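You operate a simulated robot arm through the tools that you are given. There is no shell and no other tool.

The job below is to be done with a simulated two-armed robot. You get a single attempt, and the scene is never put back.

Task
Pick up the wheel chock from the top of the steel platform with one hand, pass it to the other hand and put it on the shelf under the pipe table. Stack the jar labelled "nuts" from the out shelf on top of the jar marked "bolts". Shut the out-end steel drawer. Stack the yellow block from the top of the lower belt on top of the blue block. Put the yellow brush on the white plastic sheet. Push the cupboard door shut. Take the blue roll on the back of the numbered shelf and put it away on the bottom tray shelf. Any order will do. Set down upright: wheel chock.

Only the result counts: the job must be done as asked and must still hold three seconds after the hand-in. Knocking over, shifting, dropping, spilling or breaking anything else fails it. Flat cloth is picked up by pressing the open fingertips on it (5 to 10 N) and closing them slowly along it; thin cloth reads only 2 to 8 mm in the jaws.

Robot
Two 6-joint arms with two-finger grippers on one trunk, on a base that moves. Base frame: it is fixed to the floor where the robot stands at the start and does not move with it; the origin is under the middle of the robot, x ahead of it, y to its left, z up. Lengths are in cm, angles in rad, forces in N, time in s.
The left shoulder is at the start at [7, 17.6, 109], the right one opposite. Each reaches about 89.5 cm from its shoulder. Places, roughly: block [150, 325, 50]; blue roll (7x7x20 cm) [600, -120, 100]; bottom tray shelf [190, -280, 30]; cupboard door [340, 10, 50]; jar [50, 375, 100]; out-end steel drawer [90, 330, 30]; shelf under the pipe table (89x24 cm) [-228, 32, 36]; wheel chock (11x6x10 cm) [-50, 310, 30]; white plastic sheet (27x20x1 cm) [610, -160, 40]; yellow brush (12x6x7 cm) [400, 40, 90]. Payload 2.45 kg a hand.
Tool frame (each hand has its own): the origin (TCP) lies between the finger pads and is the grasp point; the fingertips stand 2.6 cm ahead of it; z points along the fingers, y is the line along which they close. The gripper opens to 9.6 cm; its body begins 6.9 cm behind the TCP.
Orientation is told as [roll, pitch, yaw] about the base's x, y, z axes, in that order, counted from this pose: with the fingers straight down and closing along the base's y, the tool's x points along the base's -x, its y along +y and its z along -z.

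Tools
- The arms move only by the tool jog_arm. It takes "left_motion", "right_motion" or both (then of equal length, played together; a hand with none holds still); each is a list of rows, each a list of 7 numbers: the shift along the tool's x, y, z in cm, then the turn, a rotation vector about the tool's x, y, z in rad, then the closure, from 0 (fully open) to 1 (shut). In form: [[tx, ty, tz, ax, ay, az, jaw], ...]. A call has 1 to 20 rows; each row is the pose to reach, as a shift and turn from the pose commanded when the call began, along the tool's axes at that moment. A row lasts 0.2 s, in which the tool goes at most 5 cm and 0.15 rad; a call with a longer step from one row to the next is refused whole, and so is a gripper value outside its range. Where a pose cannot be reached the arm comes as near as it can. A force on the tool above 40 N (or 10 N above the force at the start of the call, whichever is more), or a blocked arm, ends the call early, and 0.2 s more pass. Each finger travels about 16.98 cm/s and halts on what it meets, pressing with about 41 N; the grip force reading is that of the motor and also rises with nothing between the fingers. The clock runs only during rows and for 0.2 s after the last one: add rows that repeat a pose to give the fingers time. It gives the time, the measured TCP pose, the force on the tool (base axes), the opening and the grip force at its end, in the units of the frame above (readings bear some noise), with the torque about the TCP (base axes, N m) and any sound that the robot's microphone picked up.
- Cameras (640 x 400 px; columns grow to the right, rows downward): "scene" is now at [13.77, 1.97, 141.2]; the picture's right is [0.11, -0.99, 0.00], its down [-0.68, -0.07, -0.73] and it looks along [0.72, 0.08, -0.69] (base axes); focal length 285 px, centre (320, 200). "left" rides on the left gripper at [8.2, -0.3, -9.8] in its tool frame; the picture's right is [0.04, 1.00, 0.00], its down [-0.73, 0.03, -0.68] and it looks along [-0.68, 0.03, 0.73] (tool axes); focal length 256 px, centre (320, 200). "right" rides on the right gripper at [8.2, 0.3, -9.8] in its tool frame; the picture's right is [-0.04, 1.00, 0.00], its down [-0.73, -0.03, -0.68] and it looks along [-0.68, -0.03, 0.73] (tool axes); focal length 256 px, centre (320, 200). There is no depth. A picture from a camera that has moved, and an enlarged one, comes with that camera's place and axes in the base frame and with its lens. The place of the scene camera against the robot may be out by one fixed shift of up to 2.5 cm in any direction.
- camera(camera): a new picture of that camera. The clock stands still meanwhile.
- move_column(by): slides the trunk up (or, below 0, down) by that many cm; the arms and the scene camera ride with it, the base frame stays. It gives what a move gives, with no picture.
- steer(legs): drives the robot by 1 to 6 legs, each [ahead, left, turn to the left] in cm, cm and rad, along the robot's own axes; the way and the turn of a leg run together, so that a leg with both is an arc; at most 150 cm and 3.142 rad a leg. The arms and the cameras ride along, it lands a little off, and it stops where it bumps. It gives what a move gives.
- head_to(pan, tilt): turns the head with the scene camera to pan (to the left, within 1.501 rad either way) and tilt (down, from -0.506 to 1.204), counted from straight ahead of the robot. It gives what a move gives.
- zoom(camera, box): a new picture of the part [left, top, right, bottom] of that camera's present view, enlarged. The clock stands still meanwhile.
- close_job(): hands the job in; it is judged then, once.

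Places have to be worked out from the pictures, the camera data and where the tool is seen. Open the grippers and draw the arms clear of the work before you hand the job in, unless the task says otherwise.

The tools are called after "Emit:" by a JSON object that holds its "fn" and its "kwargs". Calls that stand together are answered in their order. jog_arm: Moves the arms, as the interface text tells. Its arguments: {"type":"object","properties":{"left_motion":{"type":"array"},"right_motion":{"type":"array"}},"required":[]} The other tools are called the same way: move_column (by) moves the trunk up or down; steer (legs) drives the base; head_to (pan, tilt) turns the head that bears the scene camera; camera (camera) takes a picture; zoom (camera, box) takes an enlarged picture of a part of a camera's view; close_job () hands the job in.

At the start:

```text
t: 0.0
left_position: [56.18, 20.0, 49.84]
left_tcp_rot: [0.0, 0.0, 0.0]
left_force: [-0.3, -1.0, 0.2]
left_torque: [0.02, 0.0, 0.0]
left_opening: 9.62
left_grasp_force: 0.0
right_position: [41.4, -21.12, 48.64]
right_tcp_rot: [-0.001, 0.0, 0.0]
right_force: [0.4, -0.6, -0.1]
right_torque: [-0.01, 0.01, 0.0]
right_opening: 9.58
right_grasp_force: 0.1
trunk travel left (down, up): [-57.5, 26.5]
robot x, y, heading: [-0.03, -0.1, 0.0]
head pan, tilt (commanded): [0.108, 0.759]
```

scene: 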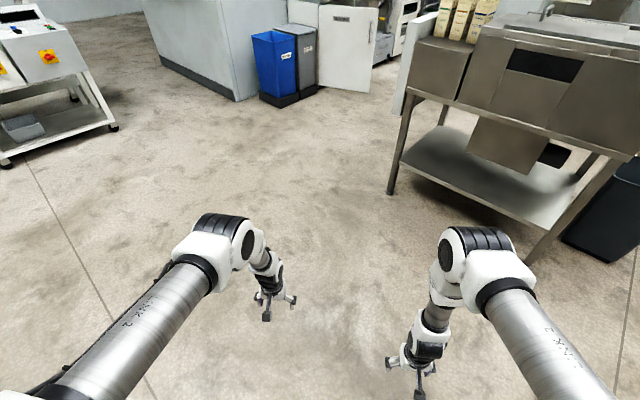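
right: 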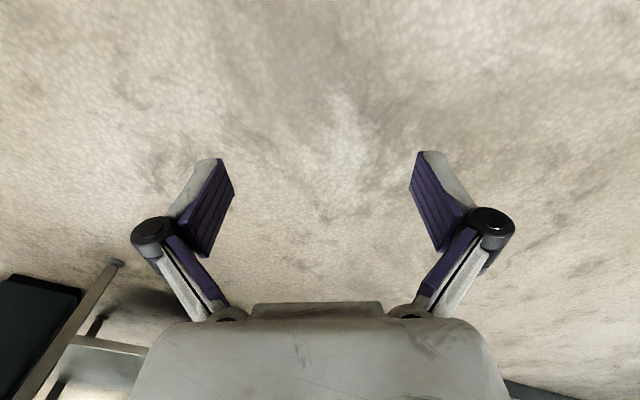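
left: 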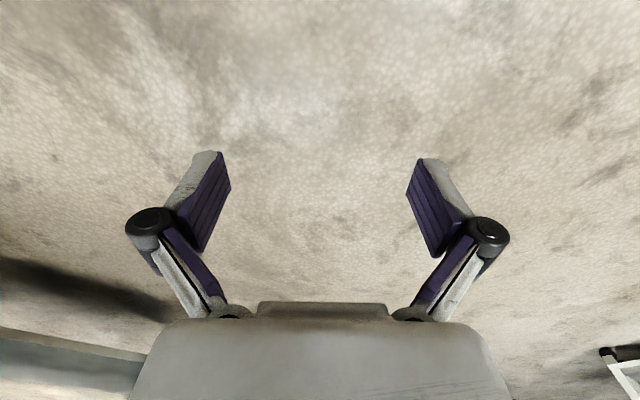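

I start by surveying the surroundings with the head camera, first looking ahead at a shallower tilt.

Emit:
{"fn": "head_to", "kwargs": {"pan": 0.0, "tilt": 0.25}}

Emit:
{"fn": "camera", "kwargs": {"camera": "scene"}}

Emit:
{"fn": "head_to", "kwargs": {"pan": 1.4, "tilt": 0.3}}

Emit:
{"fn": "camera", "kwargs": {"camera": "scene"}}

Emit:
{"fn": "head_to", "kwargs": {"pan": -1.4, "tilt": 0.3}}

Emit:
{"fn": "camera", "kwargs": {"camera": "scene"}}

```text
t: 0.9
left_position: [56.16, 19.98, 49.88]
left_tcp_rot: [0.0, 0.0, 0.0]
left_force: [-0.5, 0.5, -0.3]
left_torque: [0.01, 0.0, 0.0]
left_opening: 9.63
left_grasp_force: 0.1
right_position: [41.4, -21.15, 48.72]
right_tcp_rot: [0.002, 0.0, 0.001]
right_force: [-1.4, 0.3, 0.1]
right_torque: [-0.04, 0.01, 0.0]
right_opening: 9.62
right_grasp_force: 0.1
trunk travel left (down, up): [-57.5, 26.5]
robot x, y, heading: [-0.01, 0.39, 0.001]
head pan, tilt (commanded): [0.0, 0.25]
```

```text
taken
camera scene: at [14.91, 1.08, 145.78], right [0.0, -1.0, 0.0], down [-0.25, 0.0, -0.97], along [0.97, 0.0, -0.25], focal length 285 px, centre (320, 200)
```

scene: 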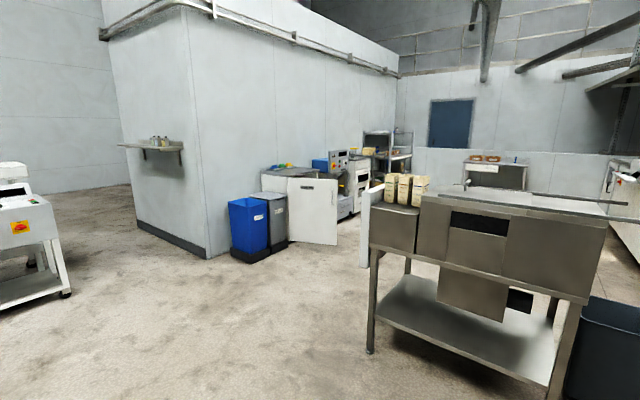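

```text
t: 2.5
left_position: [56.12, 20.1, 49.98]
left_tcp_rot: [0.0, 0.002, 0.001]
left_force: [-0.2, -0.5, -0.2]
left_torque: [-0.01, -0.02, 0.01]
left_opening: 9.61
left_grasp_force: 0.1
right_position: [41.41, -21.16, 48.7]
right_tcp_rot: [0.0, 0.001, 0.0]
right_force: [0.8, -0.1, -0.1]
right_torque: [0.0, -0.03, 0.01]
right_opening: 9.58
right_grasp_force: 0.1
trunk travel left (down, up): [-57.5, 26.5]
robot x, y, heading: [-0.48, -0.34, -0.003]
head pan, tilt (commanded): [1.4, 0.3]
```

```text
taken
camera scene: at [7.17, 10.28, 145.32], right [0.99, -0.17, 0.0], down [-0.05, -0.29, -0.96], along [0.16, 0.94, -0.3], focal length 285 px, centre (320, 200)
```

scene: 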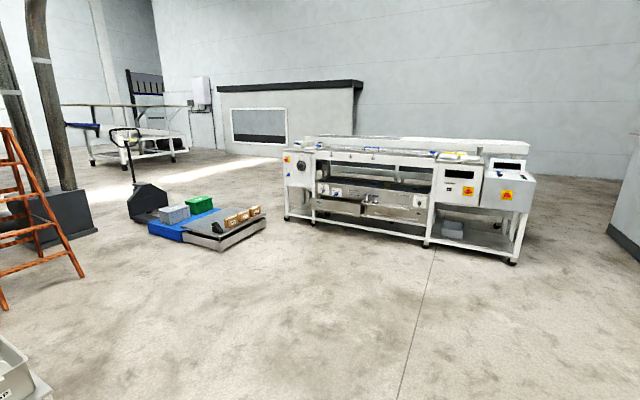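

```text
t: 4.9
left_position: [56.09, 19.96, 49.91]
left_tcp_rot: [0.0, 0.001, 0.0]
left_force: [0.4, -0.1, -1.0]
left_torque: [0.0, 0.01, -0.01]
left_opening: 9.59
left_grasp_force: 0.1
right_position: [41.46, -21.15, 48.76]
right_tcp_rot: [0.0, 0.0, 0.001]
right_force: [-0.1, -0.9, 0.3]
right_torque: [-0.02, -0.02, -0.01]
right_opening: 9.58
right_grasp_force: 0.1
trunk travel left (down, up): [-57.5, 26.5]
robot x, y, heading: [-0.19, -0.01, 0.002]
head pan, tilt (commanded): [-1.4, 0.3]
```

```text
taken
camera scene: at [7.16, -8.12, 145.31], right [-0.99, -0.17, 0.0], down [-0.05, 0.29, -0.96], along [0.16, -0.94, -0.3], focal length 285 px, centre (320, 200)
```

scene: 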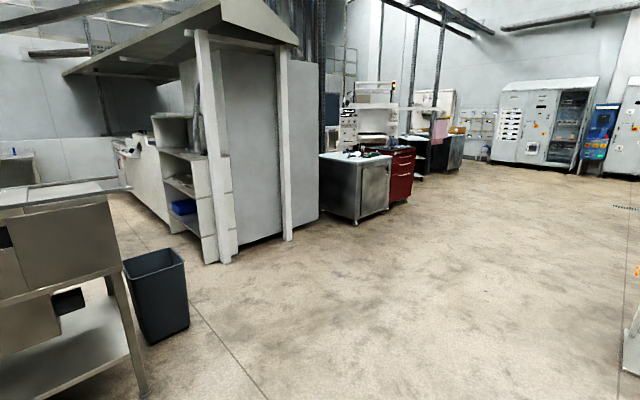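

The left side has a conveyor machine (belts, drawers, jars) and a steel platform. I turn back left and zoom for detail.

Emit:
{"fn": "head_to", "kwargs": {"pan": 1.4, "tilt": 0.3}}

Emit:
{"fn": "zoom", "kwargs": {"camera": "scene", "box": [270, 120, 430, 240]}}

Emit:
{"fn": "zoom", "kwargs": {"camera": "scene", "box": [400, 130, 560, 270]}}

Emit:
{"fn": "zoom", "kwargs": {"camera": "scene", "box": [110, 170, 290, 270]}}

```text
t: 7.4
left_position: [56.14, 19.96, 49.92]
left_tcp_rot: [-0.001, 0.0, -0.001]
left_force: [-0.4, 0.1, -0.1]
left_torque: [0.0, -0.01, -0.02]
left_opening: 9.63
left_grasp_force: 0.1
right_position: [41.46, -21.18, 48.76]
right_tcp_rot: [0.001, 0.001, 0.0]
right_force: [0.0, 0.0, 0.3]
right_torque: [-0.03, -0.02, 0.03]
right_opening: 9.6
right_grasp_force: 0.1
trunk travel left (down, up): [-57.5, 26.5]
robot x, y, heading: [0.01, 0.07, -0.001]
head pan, tilt (commanded): [1.4, 0.3]
```

```text
3.33 times, centred on (350, 180) of scene
camera zoom: at [7.16, 10.28, 145.31], right [0.99, -0.17, 0.0], down [-0.05, -0.29, -0.96], along [0.16, 0.94, -0.3], focal length 949 px, centre (220, 267)
```

zoom: 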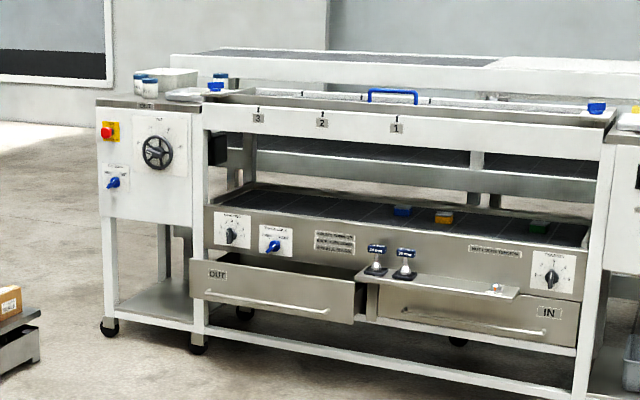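

```text
2.86 times, centred on (480, 200) of scene
camera zoom: at [7.16, 10.28, 145.31], right [0.99, -0.17, 0.0], down [-0.05, -0.29, -0.96], along [0.16, 0.94, -0.3], focal length 813 px, centre (-137, 200)
```

zoom: 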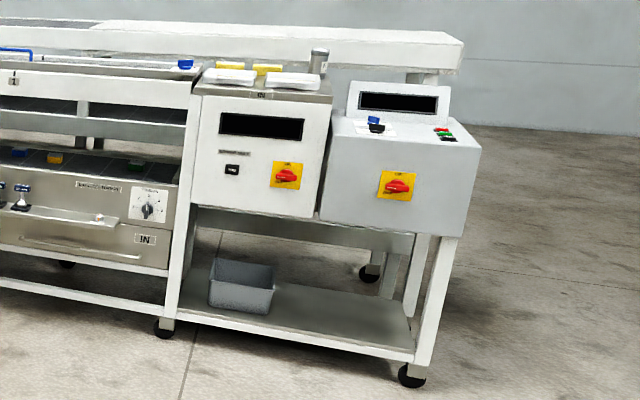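

```text
3.56 times, centred on (200, 220) of scene
camera zoom: at [7.16, 10.28, 145.31], right [0.99, -0.17, 0.0], down [-0.05, -0.29, -0.96], along [0.16, 0.94, -0.3], focal length 1012 px, centre (747, 129)
```

zoom: 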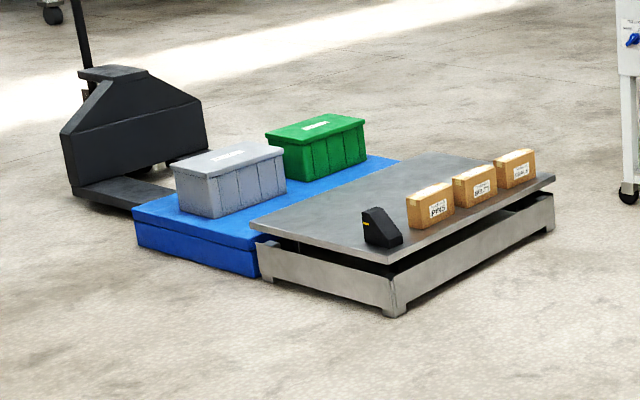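

The machine's front seems angled about 37° and the chock sits at the near corner of the platform. I look down at my own base to learn its footprint and then behind-left for the pipe table.

Emit:
{"fn": "head_to", "kwargs": {"pan": 0.0, "tilt": 1.2}}

Emit:
{"fn": "camera", "kwargs": {"camera": "scene"}}

Emit:
{"fn": "head_to", "kwargs": {"pan": 1.5, "tilt": 1.1}}

Emit:
{"fn": "camera", "kwargs": {"camera": "scene"}}

```text
t: 8.9
left_position: [56.04, 20.09, 49.95]
left_tcp_rot: [0.001, -0.001, 0.001]
left_force: [-0.1, -0.3, 0.5]
left_torque: [0.0, 0.01, 0.01]
left_opening: 9.61
left_grasp_force: 0.1
right_position: [41.57, -21.12, 48.73]
right_tcp_rot: [0.002, 0.001, 0.001]
right_force: [-0.1, 0.4, -0.1]
right_torque: [0.02, 0.01, 0.03]
right_opening: 9.59
right_grasp_force: 0.2
trunk travel left (down, up): [-57.5, 26.5]
robot x, y, heading: [-0.14, 0.2, 0.001]
head pan, tilt (commanded): [0.0, 1.201]
```

```text
taken
camera scene: at [11.16, 1.08, 138.11], right [0.0, -1.0, 0.0], down [-0.93, 0.0, -0.36], along [0.36, 0.0, -0.93], focal length 285 px, centre (320, 200)
```

scene: 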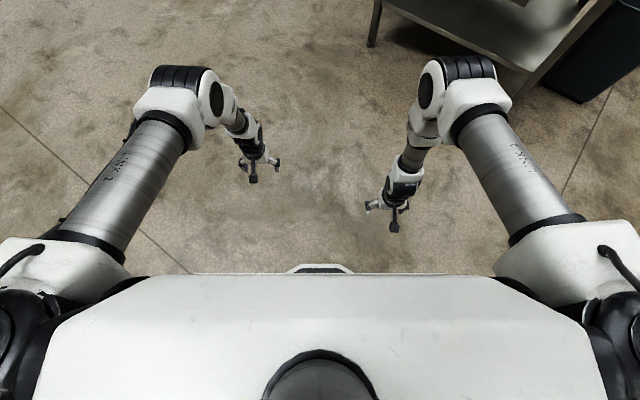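

```text
t: 10.5
left_position: [56.16, 20.05, 49.95]
left_tcp_rot: [0.0, 0.0, -0.002]
left_force: [0.1, -0.4, -0.4]
left_torque: [0.02, 0.0, 0.0]
left_opening: 9.59
left_grasp_force: 0.1
right_position: [41.48, -21.22, 48.72]
right_tcp_rot: [0.0, 0.001, -0.001]
right_force: [-0.2, 0.4, -0.1]
right_torque: [0.0, -0.01, 0.01]
right_opening: 9.6
right_grasp_force: 0.1
trunk travel left (down, up): [-57.5, 26.5]
robot x, y, heading: [0.26, 0.15, 0.001]
head pan, tilt (commanded): [1.499, 1.1]
```

```text
taken
camera scene: at [6.02, 7.38, 138.7], right [1.0, -0.07, 0.0], down [-0.06, -0.89, -0.45], along [0.03, 0.45, -0.89], focal length 285 px, centre (320, 200)
```

scene: 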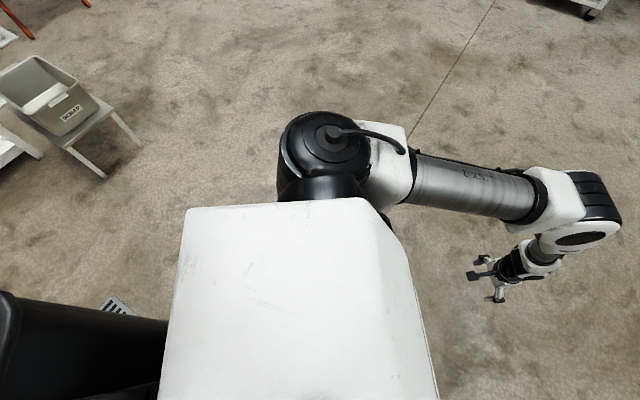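

The floor between me and the machine is clear. I turn left to face the machine's front and drive to about 1 m in front of its OUT end.

Emit:
{"fn": "steer", "kwargs": {"legs": [[0, 0, 0.927], [110, 81, 0], [110, 81, 0]]}}

Emit:
{"fn": "head_to", "kwargs": {"pan": 0.0, "tilt": 0.5}}

Emit:
{"fn": "camera", "kwargs": {"camera": "scene"}}

```text
t: 26.1
left_position: [17.42, 329.74, 49.83]
left_tcp_rot: [-0.001, 0.0, 0.939]
left_force: [0.7, 0.1, -0.3]
left_torque: [-0.01, -0.02, 0.03]
left_opening: 9.6
left_grasp_force: 0.0
right_position: [41.84, 293.67, 48.71]
right_tcp_rot: [0.002, 0.001, 0.937]
right_force: [0.0, 0.6, 1.0]
right_torque: [-0.03, 0.01, 0.02]
right_opening: 9.61
right_grasp_force: 0.1
trunk travel left (down, up): [-57.5, 26.5]
robot x, y, heading: [0.33, 272.75, 0.937]
head pan, tilt (commanded): [1.499, 1.1]
```

```text
t: 27.7
left_position: [17.47, 329.83, 49.9]
left_tcp_rot: [0.001, 0.0, 0.937]
left_force: [0.5, 0.2, 1.1]
left_torque: [-0.01, 0.0, 0.0]
left_opening: 9.59
left_grasp_force: 0.0
right_position: [42.0, 293.57, 48.7]
right_tcp_rot: [-0.001, 0.001, 0.939]
right_force: [0.6, -0.4, 0.4]
right_torque: [-0.01, 0.04, 0.0]
right_opening: 9.61
right_grasp_force: 0.0
trunk travel left (down, up): [-57.5, 26.5]
robot x, y, heading: [-0.14, 272.63, 0.935]
head pan, tilt (commanded): [0.0, 0.499]
```

```text
taken
camera scene: at [9.27, 285.15, 143.47], right [0.81, -0.59, 0.0], down [-0.28, -0.39, -0.88], along [0.52, 0.71, -0.48], focal length 285 px, centre (320, 200)
```

scene: 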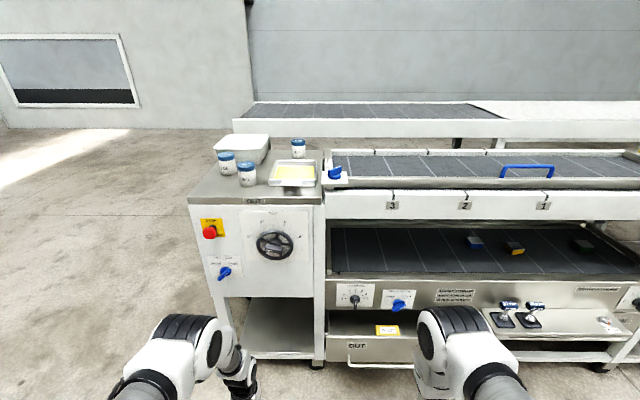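

Good view. I zoom in on the out shelf jars, the belt blocks, and the drawer.

Emit:
{"fn": "zoom", "kwargs": {"camera": "scene", "box": [185, 125, 345, 225]}}

Emit:
{"fn": "zoom", "kwargs": {"camera": "scene", "box": [430, 210, 640, 340]}}

Emit:
{"fn": "zoom", "kwargs": {"camera": "scene", "box": [310, 280, 470, 380]}}

```text
4.00 times, centred on (265, 175) of scene
camera zoom: at [9.27, 285.15, 143.47], right [0.81, -0.59, 0.0], down [-0.28, -0.39, -0.88], along [0.52, 0.71, -0.48], focal length 1139 px, centre (540, 300)
```

zoom: 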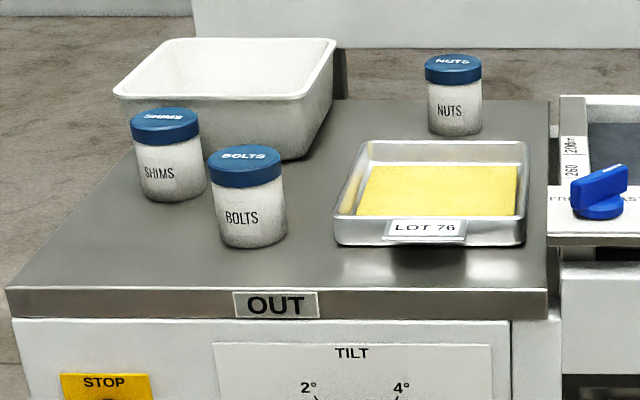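

```text
3.05 times, centred on (535, 275) of scene
camera zoom: at [9.27, 285.15, 143.47], right [0.81, -0.59, 0.0], down [-0.28, -0.39, -0.88], along [0.52, 0.71, -0.48], focal length 868 px, centre (-335, -29)
```

zoom: 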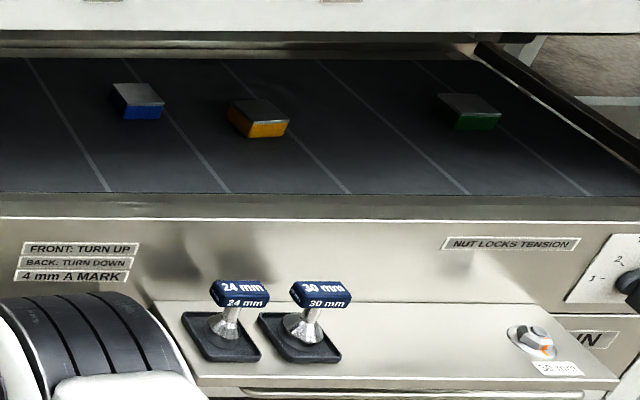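

```text
4.00 times, centred on (390, 330) of scene
camera zoom: at [9.27, 285.15, 143.47], right [0.81, -0.59, 0.0], down [-0.28, -0.39, -0.88], along [0.52, 0.71, -0.48], focal length 1139 px, centre (40, -320)
```

zoom: 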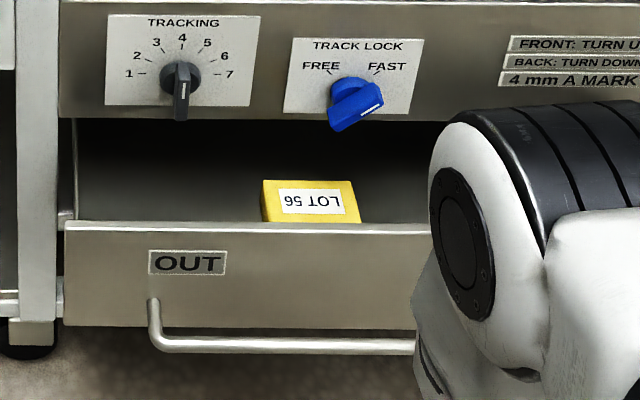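

The OUT drawer front is near (62–90, 332–310, 42), standing ~14 cm proud of the panel; jars are on the out shelf, blocks on the lower belt at z≈63. I first point the right hand forward with fingers shut (for pushing the drawer) and tuck the left hand up and back.

Emit:
{"fn": "jog_arm", "kwargs": {"right_motion": [[-1, 0, -1, 0, -0.14, 0, 0.2], [-2, 0, -2, 0, -0.28, 0, 0.4], [-3, 0, -3, 0, -0.42, 0, 0.6], [-4, 0, -4, 0, -0.56, 0, 0.8], [-5, 0, -5, 0, -0.7, 0, 1], [-6, 0, -6, 0, -0.84, 0, 1], [-7, 0, -7, 0, -0.98, 0, 1], [-8, 0, -8, 0, -1.12, 0, 1], [-9, 0, -9, 0, -1.26, 0, 1], [-10, 0, -10, 0, -1.4, 0, 1], [-11, 0, -11, 0, -1.54, 0, 1], [-11, 0, -11, 0, -1.5708, 0, 1]], "left_motion": [[1, 0, -3, 0, 0, 0, 0], [2, 0, -6, 0, 0, 0, 0], [3, 0, -9, 0, 0, 0, 0], [4, 0, -12, 0, 0, 0, 0], [5, 0, -15, 0, 0, 0, 0], [6, 0, -18, 0, 0, 0, 0], [7, 0, -21, 0, 0, 0, 0], [8, 0, -24, 0, 0, 0, 0], [9, 0, -27, 0, 0, 0, 0], [10, 0, -30, 0, 0, 0, 0], [10, 0, -30, 0, 0, 0, 0], [10, 0, -30, 0, 0, 0, 0]]}}

Emit:
{"fn": "camera", "kwargs": {"camera": "scene"}}

Emit:
{"fn": "camera", "kwargs": {"camera": "right"}}

```text
t: 30.3
left_position: [11.53, 321.77, 80.19]
left_tcp_rot: [0.002, -0.001, 0.938]
left_force: [0.9, -0.4, 0.3]
left_torque: [0.02, 0.01, 0.01]
left_opening: 9.6
left_grasp_force: 0.0
right_position: [48.51, 302.53, 59.94]
right_tcp_rot: [-2.996, -1.569, -2.348]
right_force: [-0.5, -0.3, -0.3]
right_torque: [0.02, 0.02, 0.03]
right_opening: 0.02
right_grasp_force: 28.3
trunk travel left (down, up): [-57.5, 26.5]
robot x, y, heading: [0.06, 272.74, 0.939]
head pan, tilt (commanded): [0.0, 0.499]
```

```text
taken
camera scene: at [9.25, 285.09, 143.48], right [0.81, -0.59, 0.0], down [-0.28, -0.39, -0.88], along [0.52, 0.71, -0.48], focal length 285 px, centre (320, 200)
```

scene: 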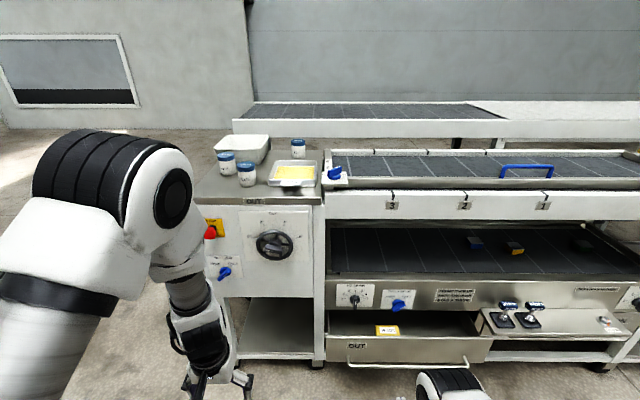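

```text
taken
camera right: at [42.32, 294.72, 51.63], right [-0.81, 0.59, 0.04], down [-0.38, -0.57, 0.73], along [0.46, 0.57, 0.68], focal length 256 px, centre (320, 200)
```

right: 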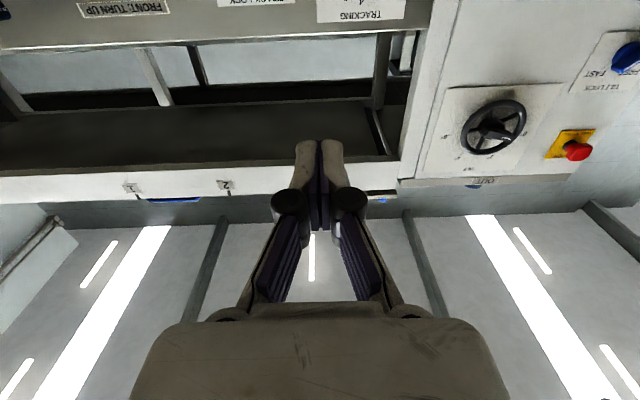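

The right hand now points forward. I raise it relative to the trunk, lower the trunk so that the fingertips come to drawer-front height, and drive up 20 cm with a 12 cm shift to the right.

Emit:
{"fn": "jog_arm", "kwargs": {"right_motion": [[-4, 0, 0, 0, 0, 0, 1], [-8, 0, 0, 0, 0, 0, 1], [-12, 0, 0, 0, 0, 0, 1], [-16, 0, 0, 0, 0, 0, 1], [-18, 0, 0, 0, 0, 0, 1], [-18, 0, 0, 0, 0, 0, 1]]}}

Emit:
{"fn": "move_column", "kwargs": {"by": -35}}

Emit:
{"fn": "steer", "kwargs": {"legs": [[20, -12, 0]]}}

Emit:
{"fn": "head_to", "kwargs": {"pan": -0.3, "tilt": 0.7}}

Emit:
{"fn": "camera", "kwargs": {"camera": "scene"}}

Emit:
{"fn": "camera", "kwargs": {"camera": "right"}}

```text
t: 31.7
left_position: [11.51, 321.74, 79.99]
left_tcp_rot: [0.0, 0.0, 0.939]
left_force: [-1.2, 0.4, 0.5]
left_torque: [0.0, -0.02, 0.0]
left_opening: 9.59
left_grasp_force: 0.1
right_position: [49.12, 304.13, 77.88]
right_tcp_rot: [-0.01, -1.565, 0.945]
right_force: [-1.2, 0.1, 0.7]
right_torque: [0.01, 0.01, -0.02]
right_opening: 0.0
right_grasp_force: 28.8
right hand out of reach, approached as far as the arm can: row 2, 3, 4, 5, 6
trunk travel left (down, up): [-57.5, 26.5]
robot x, y, heading: [0.48, 272.64, 0.938]
head pan, tilt (commanded): [0.0, 0.499]
```

```text
t: 35.2
left_position: [11.51, 321.76, 45.11]
left_tcp_rot: [0.0, -0.001, 0.939]
left_force: [0.4, -1.0, 0.4]
left_torque: [0.0, -0.01, 0.02]
left_opening: 9.61
left_grasp_force: 0.1
right_position: [48.99, 304.23, 42.82]
right_tcp_rot: [-0.007, -1.565, 0.946]
right_force: [-0.2, 0.2, 0.3]
right_torque: [0.02, 0.02, 0.03]
right_opening: 0.0
right_grasp_force: 28.6
trunk travel left (down, up): [-22.5, 61.5]
robot x, y, heading: [0.33, 272.78, 0.937]
head pan, tilt (commanded): [0.0, 0.499]
```

```text
t: 36.9
left_position: [32.92, 330.89, 45.0]
left_tcp_rot: [-0.001, -0.001, 0.941]
left_force: [0.5, -0.1, 0.6]
left_torque: [0.04, -0.01, 0.03]
left_opening: 9.59
left_grasp_force: 0.1
right_position: [70.5, 313.48, 42.81]
right_tcp_rot: [0.021, -1.566, 0.918]
right_force: [0.2, -0.5, 0.5]
right_torque: [0.03, 0.0, 0.0]
right_opening: 0.0
right_grasp_force: 28.2
trunk travel left (down, up): [-22.5, 61.5]
robot x, y, heading: [21.92, 281.88, 0.936]
head pan, tilt (commanded): [0.0, 0.499]
```

```text
t: 37.7
left_position: [32.95, 330.87, 44.97]
left_tcp_rot: [0.0, -0.001, 0.94]
left_force: [0.2, -0.6, -0.1]
left_torque: [0.0, 0.02, 0.0]
left_opening: 9.6
left_grasp_force: 0.0
right_position: [70.67, 313.46, 42.79]
right_tcp_rot: [-0.013, -1.565, 0.953]
right_force: [0.0, -0.8, -0.3]
right_torque: [0.02, 0.02, 0.0]
right_opening: 0.0
right_grasp_force: 28.2
trunk travel left (down, up): [-22.5, 61.5]
robot x, y, heading: [22.09, 281.76, 0.941]
head pan, tilt (commanded): [-0.3, 0.7]
```

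```text
taken
camera scene: at [32.26, 292.07, 106.71], right [0.6, -0.8, 0.0], down [-0.52, -0.39, -0.77], along [0.61, 0.46, -0.64], focal length 285 px, centre (320, 200)
```

scene: 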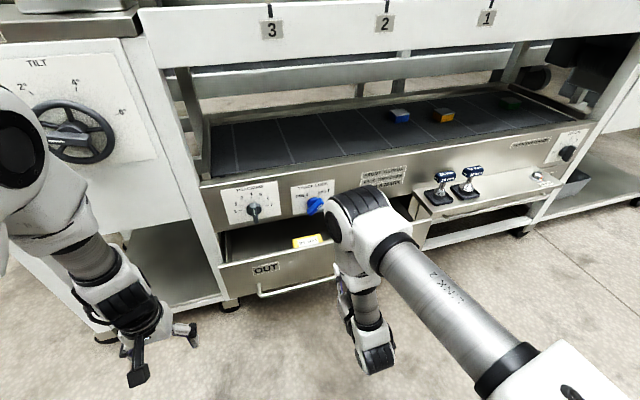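

```text
taken
camera right: at [64.48, 305.72, 34.72], right [-0.81, 0.59, 0.04], down [-0.38, -0.56, 0.74], along [0.46, 0.58, 0.67], focal length 256 px, centre (320, 200)
```

right: 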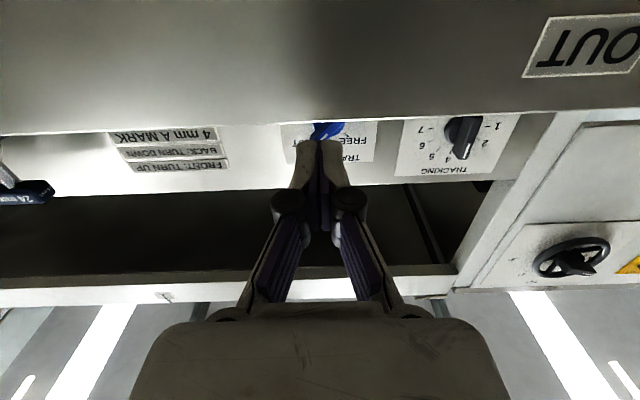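

The fingertips are level with the top part of the drawer plate (z 42.8, plate top ≈44), about 7 cm from it. I lower 2.5 cm and push forward gently at about 4 cm/s.

Emit:
{"fn": "jog_arm", "kwargs": {"right_motion": [[1.2, 0, 0, 0, 0, 0, 1], [2.5, 0, 0.5, 0, 0, 0, 1], [2.5, 0, 1.5, 0, 0, 0, 1], [2.5, 0, 2.5, 0, 0, 0, 1], [2.5, 0, 3.5, 0, 0, 0, 1], [2.5, 0, 4.3, 0, 0, 0, 1], [2.5, 0, 5.1, 0, 0, 0, 1], [2.5, 0, 5.9, 0, 0, 0, 1], [2.5, 0, 6.7, 0, 0, 0, 1], [2.5, 0, 7.5, 0, 0, 0, 1], [2.5, 0, 8.3, 0, 0, 0, 1], [2.5, 0, 9.1, 0, 0, 0, 1], [2.5, 0, 9.9, 0, 0, 0, 1]]}}

Emit:
{"fn": "camera", "kwargs": {"camera": "scene"}}

Emit:
{"fn": "camera", "kwargs": {"camera": "right"}}

```text
t: 40.5
left_position: [32.94, 330.86, 45.01]
left_tcp_rot: [0.0, 0.0, 0.94]
left_force: [0.6, 0.3, 0.1]
left_torque: [0.0, 0.03, -0.02]
left_opening: 9.6
left_grasp_force: 0.0
right_position: [76.41, 321.51, 40.19]
right_tcp_rot: [-0.025, -1.565, 0.963]
right_force: [0.2, 0.2, -0.1]
right_torque: [0.02, -0.01, 0.02]
right_opening: 0.01
right_grasp_force: 28.6
trunk travel left (down, up): [-22.5, 61.5]
robot x, y, heading: [22.04, 282.04, 0.943]
head pan, tilt (commanded): [-0.3, 0.7]
```

```text
taken
camera scene: at [32.27, 292.07, 106.7], right [0.6, -0.8, 0.0], down [-0.52, -0.39, -0.76], along [0.61, 0.46, -0.64], focal length 285 px, centre (320, 200)
```

scene: 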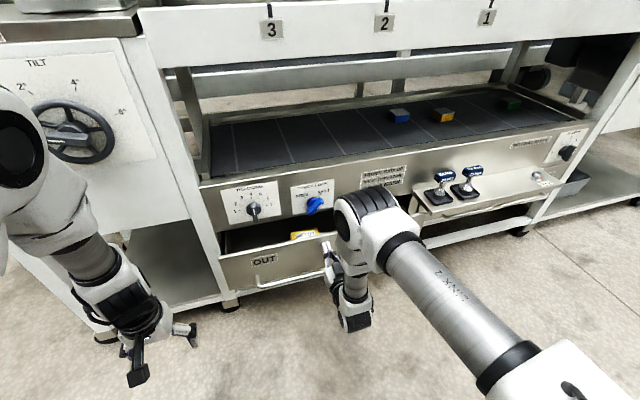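

```text
taken
camera right: at [70.33, 313.73, 32.15], right [-0.81, 0.59, 0.04], down [-0.37, -0.56, 0.74], along [0.46, 0.58, 0.67], focal length 256 px, centre (320, 200)
```

right: 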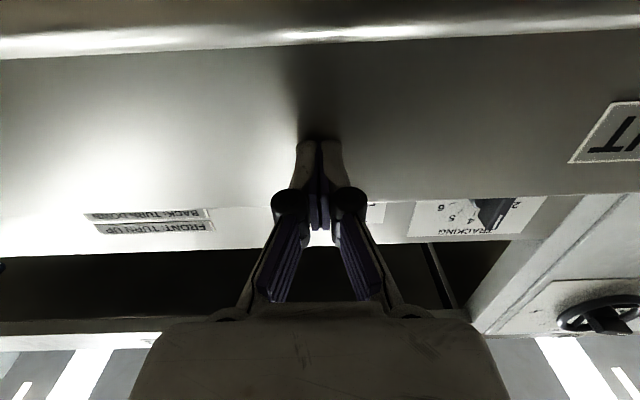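

The drawer is moving in with the fingertips. I keep pushing.

Emit:
{"fn": "jog_arm", "kwargs": {"right_motion": [[0, 0, 0.8, 0, 0, 0, 1], [0, 0, 1.6, 0, 0, 0, 1], [0, 0, 2.4, 0, 0, 0, 1], [0, 0, 3.2, 0, 0, 0, 1], [0, 0, 4.0, 0, 0, 0, 1], [0, 0, 4.8, 0, 0, 0, 1], [0, 0, 5.6, 0, 0, 0, 1], [0, 0, 6.4, 0, 0, 0, 1], [0, 0, 7.2, 0, 0, 0, 1], [0, 0, 8.0, 0, 0, 0, 1], [0, 0, 8.8, 0, 0, 0, 1], [0, 0, 9.6, 0, 0, 0, 1]]}}

Emit:
{"fn": "camera", "kwargs": {"camera": "scene"}}

Emit:
{"fn": "camera", "kwargs": {"camera": "right"}}

```text
t: 43.1
left_position: [33.06, 330.99, 45.09]
left_tcp_rot: [-0.001, 0.0, 0.941]
left_force: [-0.4, -0.8, -0.2]
left_torque: [-0.01, 0.01, 0.01]
left_opening: 9.62
left_grasp_force: 0.0
right_position: [82.21, 329.27, 40.28]
right_tcp_rot: [0.01, -1.567, 0.933]
right_force: [-0.2, -0.4, 0.6]
right_torque: [-0.01, 0.0, -0.01]
right_opening: 0.01
right_grasp_force: 28.3
trunk travel left (down, up): [-22.5, 61.5]
robot x, y, heading: [21.99, 281.39, 0.943]
head pan, tilt (commanded): [-0.3, 0.7]
```

```text
taken
camera scene: at [32.27, 292.07, 106.7], right [0.6, -0.8, 0.0], down [-0.52, -0.39, -0.76], along [0.61, 0.46, -0.64], focal length 285 px, centre (320, 200)
```

scene: 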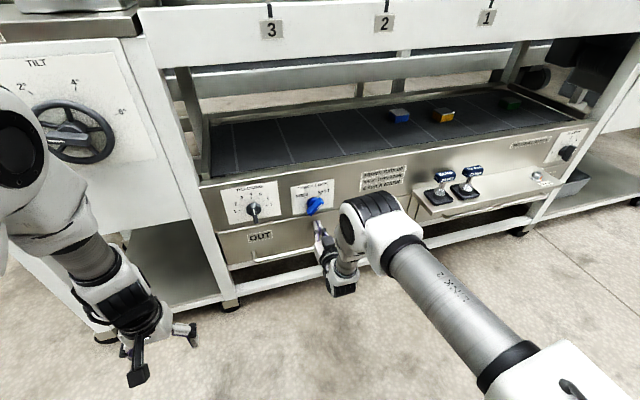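

```text
taken
camera right: at [76.0, 321.46, 32.12], right [-0.81, 0.59, 0.04], down [-0.37, -0.56, 0.74], along [0.46, 0.58, 0.67], focal length 256 px, centre (320, 200)
```

right: 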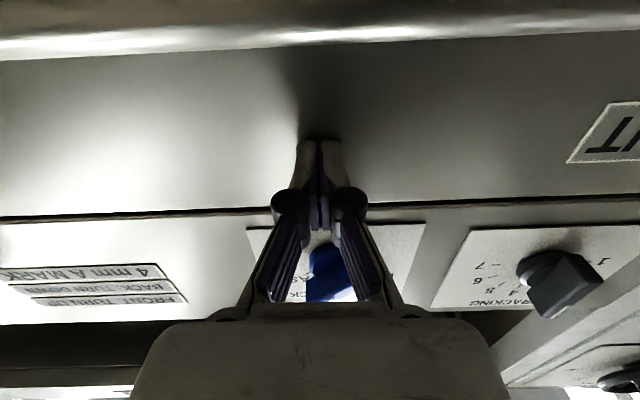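

The drawer looks almost flush with the panel. I push on in small steps until the force rises.

Emit:
{"fn": "jog_arm", "kwargs": {"right_motion": [[0, 0, 0.4, 0, 0, 0, 1], [0, 0, 0.8, 0, 0, 0, 1], [0, 0, 1.2, 0, 0, 0, 1], [0, 0, 1.6, 0, 0, 0, 1], [0, 0, 2.0, 0, 0, 0, 1], [0, 0, 2.4, 0, 0, 0, 1], [0, 0, 2.8, 0, 0, 0, 1], [0, 0, 3.2, 0, 0, 0, 1]]}}

Emit:
{"fn": "camera", "kwargs": {"camera": "right"}}

Emit:
{"fn": "zoom", "kwargs": {"camera": "scene", "box": [190, 150, 370, 300]}}

```text
t: 43.6
left_position: [32.93, 330.75, 45.14]
left_tcp_rot: [-0.001, 0.0, 0.941]
left_force: [-0.6, 0.1, -0.7]
left_torque: [-0.02, -0.01, 0.02]
left_opening: 9.59
left_grasp_force: 0.0
right_position: [82.19, 329.27, 40.1]
right_tcp_rot: [-0.091, -1.563, 1.033]
right_force: [-9.9, -12.8, 7.9]
right_torque: [0.28, -0.25, 0.0]
right_opening: 0.6
right_grasp_force: 29.0
trunk travel left (down, up): [-22.5, 61.5]
robot x, y, heading: [21.68, 281.71, 0.941]
head pan, tilt (commanded): [-0.3, 0.7]
stopped in row 2 (right hand): the force on the tool passed its limit at 50 N (the readings are from after the stop); the commanded pose is now the measured one
```

```text
taken
camera right: at [76.05, 321.51, 32.1], right [-0.81, 0.59, 0.04], down [-0.37, -0.56, 0.74], along [0.46, 0.58, 0.67], focal length 256 px, centre (320, 200)
```

right: 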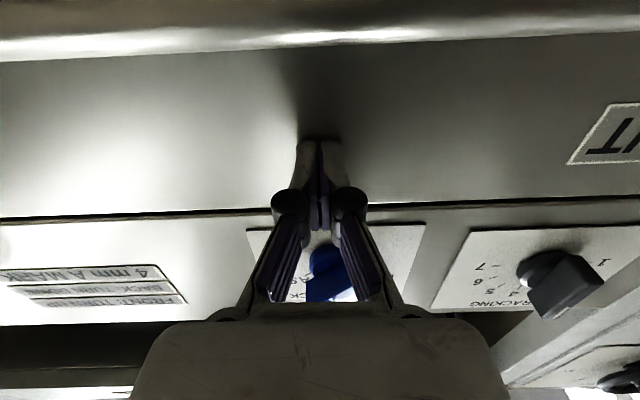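

```text
2.67 times, centred on (280, 225) of scene
camera zoom: at [32.06, 291.84, 106.75], right [0.6, -0.8, 0.0], down [-0.52, -0.38, -0.77], along [0.61, 0.46, -0.64], focal length 759 px, centre (427, 133)
```

zoom: 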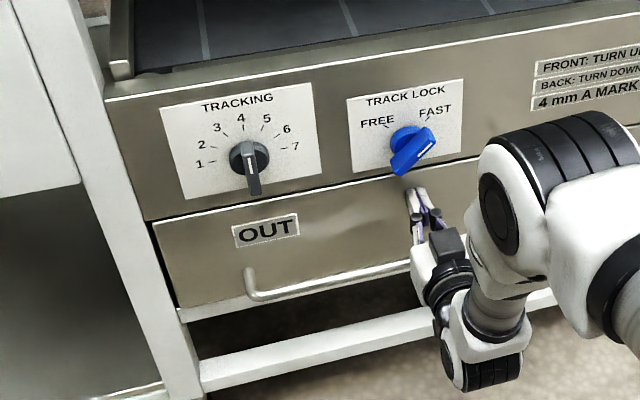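

The drawer is shut against its stop (50 N) and flush. I back the right hand off 15 cm, and roll both hands half a turn so that their cameras sit on the upper/forward side.

Emit:
{"fn": "jog_arm", "kwargs": {"right_motion": [[0, 0, -3, 0, 0, 0, 1], [0, 0, -6, 0, 0, 0, 1], [0, 0, -9, 0, 0, 0, 1], [0, 0, -12, 0, 0, 0, 1], [0, 0, -15, 0, 0, 0.0, 1], [0, 0, -15, 0, 0, 0.15, 1], [0, 0, -15, 0, 0, 0.3, 1], [0, 0, -15, 0, 0, 0.45, 1], [0, 0, -15, 0, 0, 0.6, 1], [0, 0, -15, 0, 0, 0.75, 1], [0, 0, -15, 0, 0, 0.9, 1], [0, 0, -15, 0, 0, 1.05, 1], [0, 0, -15, 0, 0, 1.2, 1], [0, 0, -15, 0, 0, 1.35, 1], [0, 0, -15, 0, 0, 1.5, 1], [0, 0, -15, 0, 0, 1.65, 1], [0, 0, -15, 0, 0, 1.8, 1], [0, 0, -15, 0, 0, 1.95, 1], [0, 0, -15, 0, 0, 2.1, 1], [0, 0, -15, 0, 0, 2.25, 1]], "left_motion": [[0, 0, 0, 0, 0, 0.15, 0], [0, 0, 0, 0, 0, 0.3, 0], [0, 0, 0, 0, 0, 0.45, 0], [0, 0, 0, 0, 0, 0.6, 0], [0, 0, 0, 0, 0, 0.75, 0], [0, 0, 0, 0, 0, 0.9, 0], [0, 0, 0, 0, 0, 1.05, 0], [0, 0, 0, 0, 0, 1.2, 0], [0, 0, 0, 0, 0, 1.35, 0], [0, 0, 0, 0, 0, 1.5, 0], [0, 0, 0, 0, 0, 1.65, 0], [0, 0, 0, 0, 0, 1.8, 0], [0, 0, 0, 0, 0, 1.95, 0], [0, 0, 0, 0, 0, 2.1, 0], [0, 0, 0, 0, 0, 2.25, 0], [0, 0, 0, 0, 0, 2.4, 0], [0, 0, 0, 0, 0, 2.55, 0], [0, 0, 0, 0, 0, 2.7, 0], [0, 0, 0, 0, 0, 2.85, 0], [0, 0, 0, 0, 0, 3.0, 0]]}}

Emit:
{"fn": "camera", "kwargs": {"camera": "left"}}

Emit:
{"fn": "camera", "kwargs": {"camera": "right"}}

Emit:
{"fn": "camera", "kwargs": {"camera": "scene"}}

```text
t: 47.8
left_position: [30.51, 334.83, 44.77]
left_tcp_rot: [-0.012, 0.001, -2.058]
left_force: [-0.8, -0.7, -0.6]
left_torque: [-0.01, 0.01, 0.0]
left_opening: 9.61
left_grasp_force: 0.1
left hand out of reach, approached as far as the arm can: row 18, 19, 20
right_position: [73.42, 317.28, 40.04]
right_tcp_rot: [1.558, 0.683, -0.638]
right_force: [0.1, -0.1, -0.5]
right_torque: [0.01, 0.0, -0.01]
right_opening: 0.0
right_grasp_force: 28.4
trunk travel left (down, up): [-22.5, 61.5]
robot x, y, heading: [22.28, 281.49, 0.943]
head pan, tilt (commanded): [-0.3, 0.7]
```

```text
taken
camera left: at [34.2, 342.02, 54.6], right [0.9, -0.43, -0.01], down [-0.31, -0.67, 0.68], along [-0.3, -0.61, -0.73], focal length 256 px, centre (320, 200)
```

left: 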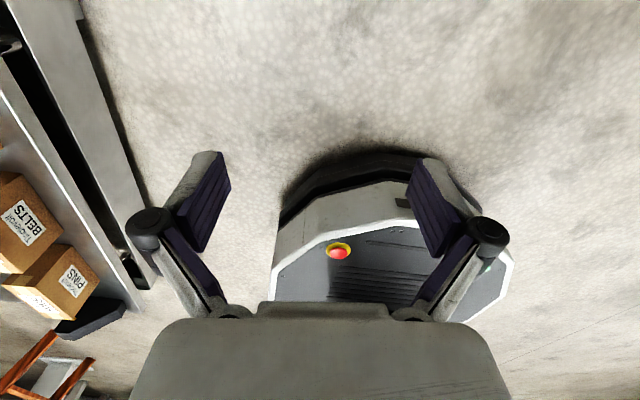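

```text
taken
camera right: at [62.68, 312.97, 45.59], right [0.54, -0.38, 0.75], down [0.04, -0.88, -0.48], along [0.84, 0.29, -0.46], focal length 256 px, centre (320, 200)
```

right: 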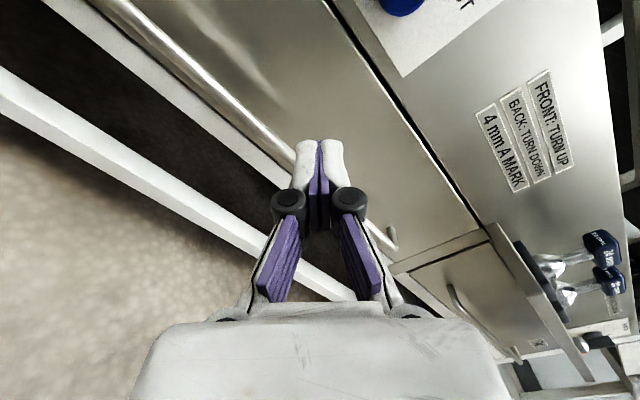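

```text
taken
camera scene: at [32.24, 292.01, 106.7], right [0.6, -0.8, 0.0], down [-0.52, -0.38, -0.76], along [0.61, 0.46, -0.64], focal length 285 px, centre (320, 200)
```

scene: 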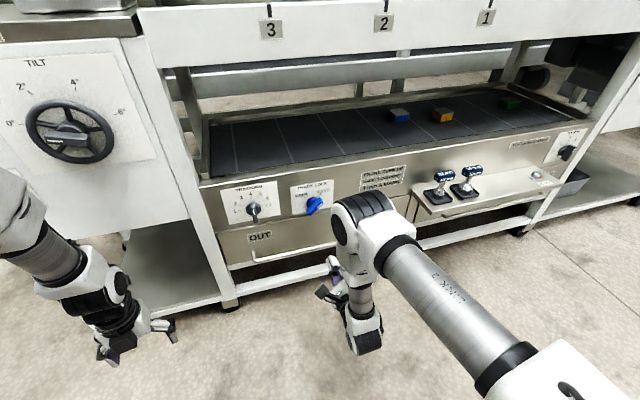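

I see my base from the left camera: it is an octagon of ~28 cm half-width. I finish the half-roll of the right hand and tuck the left hand back closer to the body to test a compact pose.

Emit:
{"fn": "jog_arm", "kwargs": {"right_motion": [[0, 0, 0, 0, 0, 0.15, 1], [0, 0, 0, 0, 0, 0.3, 1], [0, 0, 0, 0, 0, 0.45, 1], [0, 0, 0, 0, 0, 0.6, 1], [0, 0, 0, 0, 0, 0.75, 1], [0, 0, 0, 0, 0, 0.89, 1], [0, 0, -2, 0, 0, 0.89, 0.7], [0, 0, -4, 0, 0, 0.89, 0.3], [0, 0, -6, 0, 0, 0.89, 0]], "left_motion": [[-2, -1, 0, 0, 0, 0, 0], [-4, -2, 0, 0, 0, 0, 0], [-6, -3, 0, 0, 0, 0, 0], [-8, -4, 0, 0, 0, 0, 0], [-10, -5, 0, 0, 0, 0, 0], [-12, -6, 0, 0, 0, 0, 0], [-14, -7, 0, 0, 0, 0, 0], [-16, -8, 0, 0, 0, 0, 0], [-18, -9, 0, 0, 0, 0.14, 0]]}}

Emit:
{"fn": "camera", "kwargs": {"camera": "scene"}}

Emit:
{"fn": "camera", "kwargs": {"camera": "right"}}

```text
t: 49.8
left_position: [15.57, 326.34, 43.4]
left_tcp_rot: [0.001, -0.001, -2.202]
left_force: [-0.5, 0.4, 0.1]
left_torque: [-0.02, 0.01, -0.01]
left_opening: 9.59
left_grasp_force: 0.1
left hand out of reach, approached as far as the arm can: row 3, 4, 8, 9
right_position: [75.14, 309.87, 41.16]
right_tcp_rot: [1.362, 1.507, -0.792]
right_force: [0.2, 0.6, -0.1]
right_torque: [-0.02, 0.0, -0.01]
right_opening: 9.58
right_grasp_force: 0.0
right hand out of reach, approached as far as the arm can: row 5, 6, 7, 8, 9
trunk travel left (down, up): [-22.5, 61.5]
robot x, y, heading: [21.86, 281.78, 0.943]
head pan, tilt (commanded): [-0.3, 0.7]
```

```text
taken
camera scene: at [32.2, 292.01, 106.71], right [0.6, -0.8, 0.0], down [-0.52, -0.38, -0.76], along [0.61, 0.46, -0.64], focal length 285 px, centre (320, 200)
```

scene: 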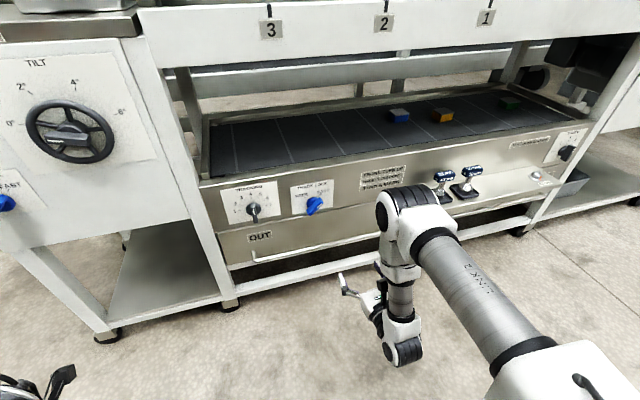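

```text
taken
camera right: at [69.59, 301.9, 49.3], right [0.83, -0.55, 0.02], down [-0.37, -0.58, -0.72], along [0.41, 0.6, -0.69], focal length 256 px, centre (320, 200)
```

right: 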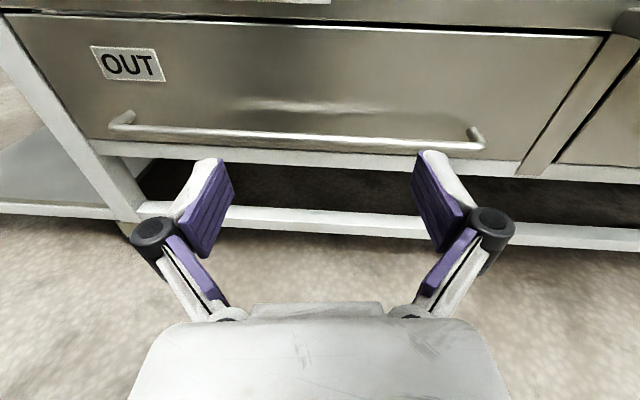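

The camera is now above the right hand. Next, the blocks: I raise the trunk 11 cm, lift the right hand and tilt it 30° below horizontal, then strafe right in front of the blocks (keeping clear of the tool ledge).

Emit:
{"fn": "move_column", "kwargs": {"by": 11}}

Emit:
{"fn": "jog_arm", "kwargs": {"right_motion": [[2.5, 0, 0, 0, -0.06, 0, 0], [5, 0, 0, 0, -0.12, 0, 0], [7.5, 0, 0, 0, -0.18, 0, 0], [10, 0, 0, 0, -0.24, 0, 0], [12.5, 0, 0, 0, -0.3, 0, 0], [15, 0, 0, 0, -0.36, 0, 0], [17.5, 0, 0, 0, -0.42, 0, 0], [20, 0, 0, 0, -0.48, 0, 0], [22.5, 0, 0, 0, -0.52, 0, 0], [25, 0, 0, 0, -0.52, 0, 0], [25, 0, 0, 0, -0.52, 0, 0]]}}

Emit:
{"fn": "steer", "kwargs": {"legs": [[3, -44, -0.01]]}}

Emit:
{"fn": "head_to", "kwargs": {"pan": -0.1, "tilt": 0.7}}

Emit:
{"fn": "camera", "kwargs": {"camera": "scene"}}

Emit:
{"fn": "camera", "kwargs": {"camera": "right"}}

```text
t: 51.2
left_position: [15.6, 326.39, 54.47]
left_tcp_rot: [-0.001, -0.003, -2.201]
left_force: [0.1, 0.2, -0.6]
left_torque: [-0.01, 0.01, 0.0]
left_opening: 9.6
left_grasp_force: 0.0
right_position: [75.17, 309.95, 52.1]
right_tcp_rot: [1.353, 1.507, -0.799]
right_force: [-0.3, -0.3, -0.9]
right_torque: [0.03, 0.01, -0.04]
right_opening: 9.61
right_grasp_force: 0.1
trunk travel left (down, up): [-33.5, 50.5]
robot x, y, heading: [21.91, 281.5, 0.944]
head pan, tilt (commanded): [-0.3, 0.7]
```

```text
t: 53.6
left_position: [15.68, 326.39, 54.48]
left_tcp_rot: [0.0, -0.002, -2.202]
left_force: [-0.2, -0.9, 0.7]
left_torque: [0.0, -0.03, 0.01]
left_opening: 9.62
left_grasp_force: 0.0
right_position: [74.4, 310.58, 77.08]
right_tcp_rot: [0.126, 1.034, -2.042]
right_force: [0.2, 0.2, 0.8]
right_torque: [0.01, -0.02, 0.01]
right_opening: 9.62
right_grasp_force: 0.1
right hand out of reach, approached as far as the arm can: row 8, 9, 10, 11
trunk travel left (down, up): [-33.5, 50.5]
robot x, y, heading: [21.6, 281.8, 0.942]
head pan, tilt (commanded): [-0.3, 0.7]
```

```text
t: 56.3
left_position: [53.43, 302.59, 54.52]
left_tcp_rot: [0.0, -0.002, -2.21]
left_force: [0.3, 0.0, 0.9]
left_torque: [-0.01, 0.01, 0.03]
left_opening: 9.6
left_grasp_force: 0.0
right_position: [111.98, 286.26, 77.05]
right_tcp_rot: [0.126, 1.033, -2.055]
right_force: [-0.3, -0.8, 0.1]
right_torque: [0.02, 0.05, 0.02]
right_opening: 9.61
right_grasp_force: 0.0
trunk travel left (down, up): [-33.5, 50.5]
robot x, y, heading: [59.25, 258.3, 0.934]
head pan, tilt (commanded): [-0.3, 0.7]
```

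```text
t: 57.0
left_position: [53.39, 302.63, 54.51]
left_tcp_rot: [0.0, -0.003, -2.21]
left_force: [-0.7, 0.1, -0.3]
left_torque: [0.02, -0.01, 0.0]
left_opening: 9.6
left_grasp_force: 0.1
right_position: [112.09, 286.23, 77.09]
right_tcp_rot: [0.126, 1.033, -2.054]
right_force: [-0.8, 0.1, -0.2]
right_torque: [-0.04, 0.0, 0.02]
right_opening: 9.58
right_grasp_force: 0.0
trunk travel left (down, up): [-33.5, 50.5]
robot x, y, heading: [58.98, 258.16, 0.93]
head pan, tilt (commanded): [-0.099, 0.7]
```

```text
taken
camera scene: at [68.45, 269.38, 117.7], right [0.74, -0.68, 0.0], down [-0.44, -0.48, -0.76], along [0.52, 0.56, -0.64], focal length 285 px, centre (320, 200)
```

scene: 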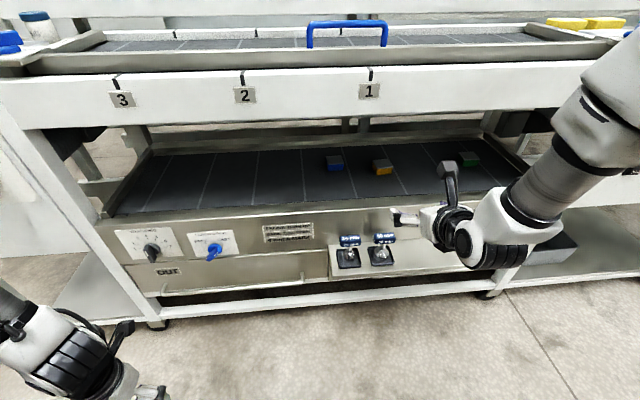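

```text
taken
camera right: at [109.25, 282.92, 89.03], right [0.82, -0.57, 0.03], down [-0.54, -0.79, -0.29], along [0.19, 0.22, -0.96], focal length 256 px, centre (320, 200)
```

right: 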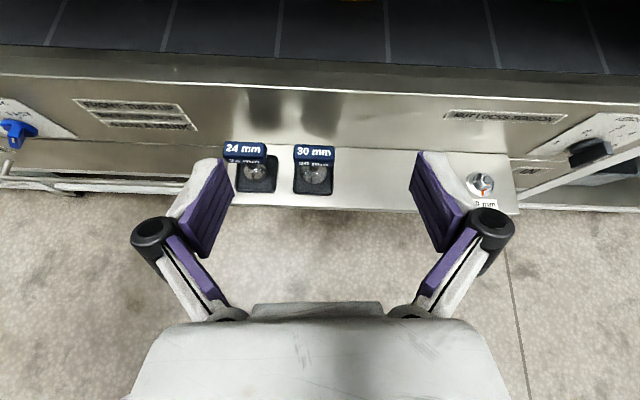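

I check where the right elbow is before moving forward.

Emit:
{"fn": "head_to", "kwargs": {"pan": -0.7, "tilt": 0.55}}

Emit:
{"fn": "camera", "kwargs": {"camera": "scene"}}

```text
t: 58.0
left_position: [53.28, 302.65, 54.58]
left_tcp_rot: [0.002, -0.001, -2.207]
left_force: [-0.5, 0.6, 0.5]
left_torque: [-0.01, 0.0, -0.02]
left_opening: 9.6
left_grasp_force: 0.1
right_position: [112.01, 286.26, 77.05]
right_tcp_rot: [0.128, 1.032, -2.052]
right_force: [0.2, 0.4, -0.7]
right_torque: [-0.02, 0.04, 0.01]
right_opening: 9.59
right_grasp_force: 0.1
trunk travel left (down, up): [-33.5, 50.5]
robot x, y, heading: [59.23, 258.13, 0.928]
head pan, tilt (commanded): [-0.7, 0.55]
```

```text
taken
camera scene: at [71.45, 265.16, 119.01], right [0.23, -0.97, 0.0], down [-0.51, -0.12, -0.85], along [0.83, 0.19, -0.52], focal length 285 px, centre (320, 200)
```

scene: 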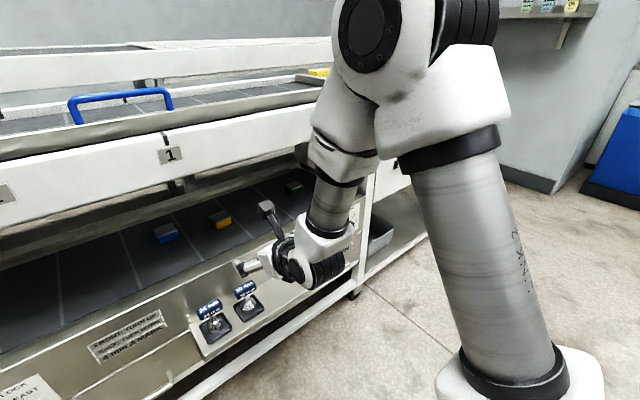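

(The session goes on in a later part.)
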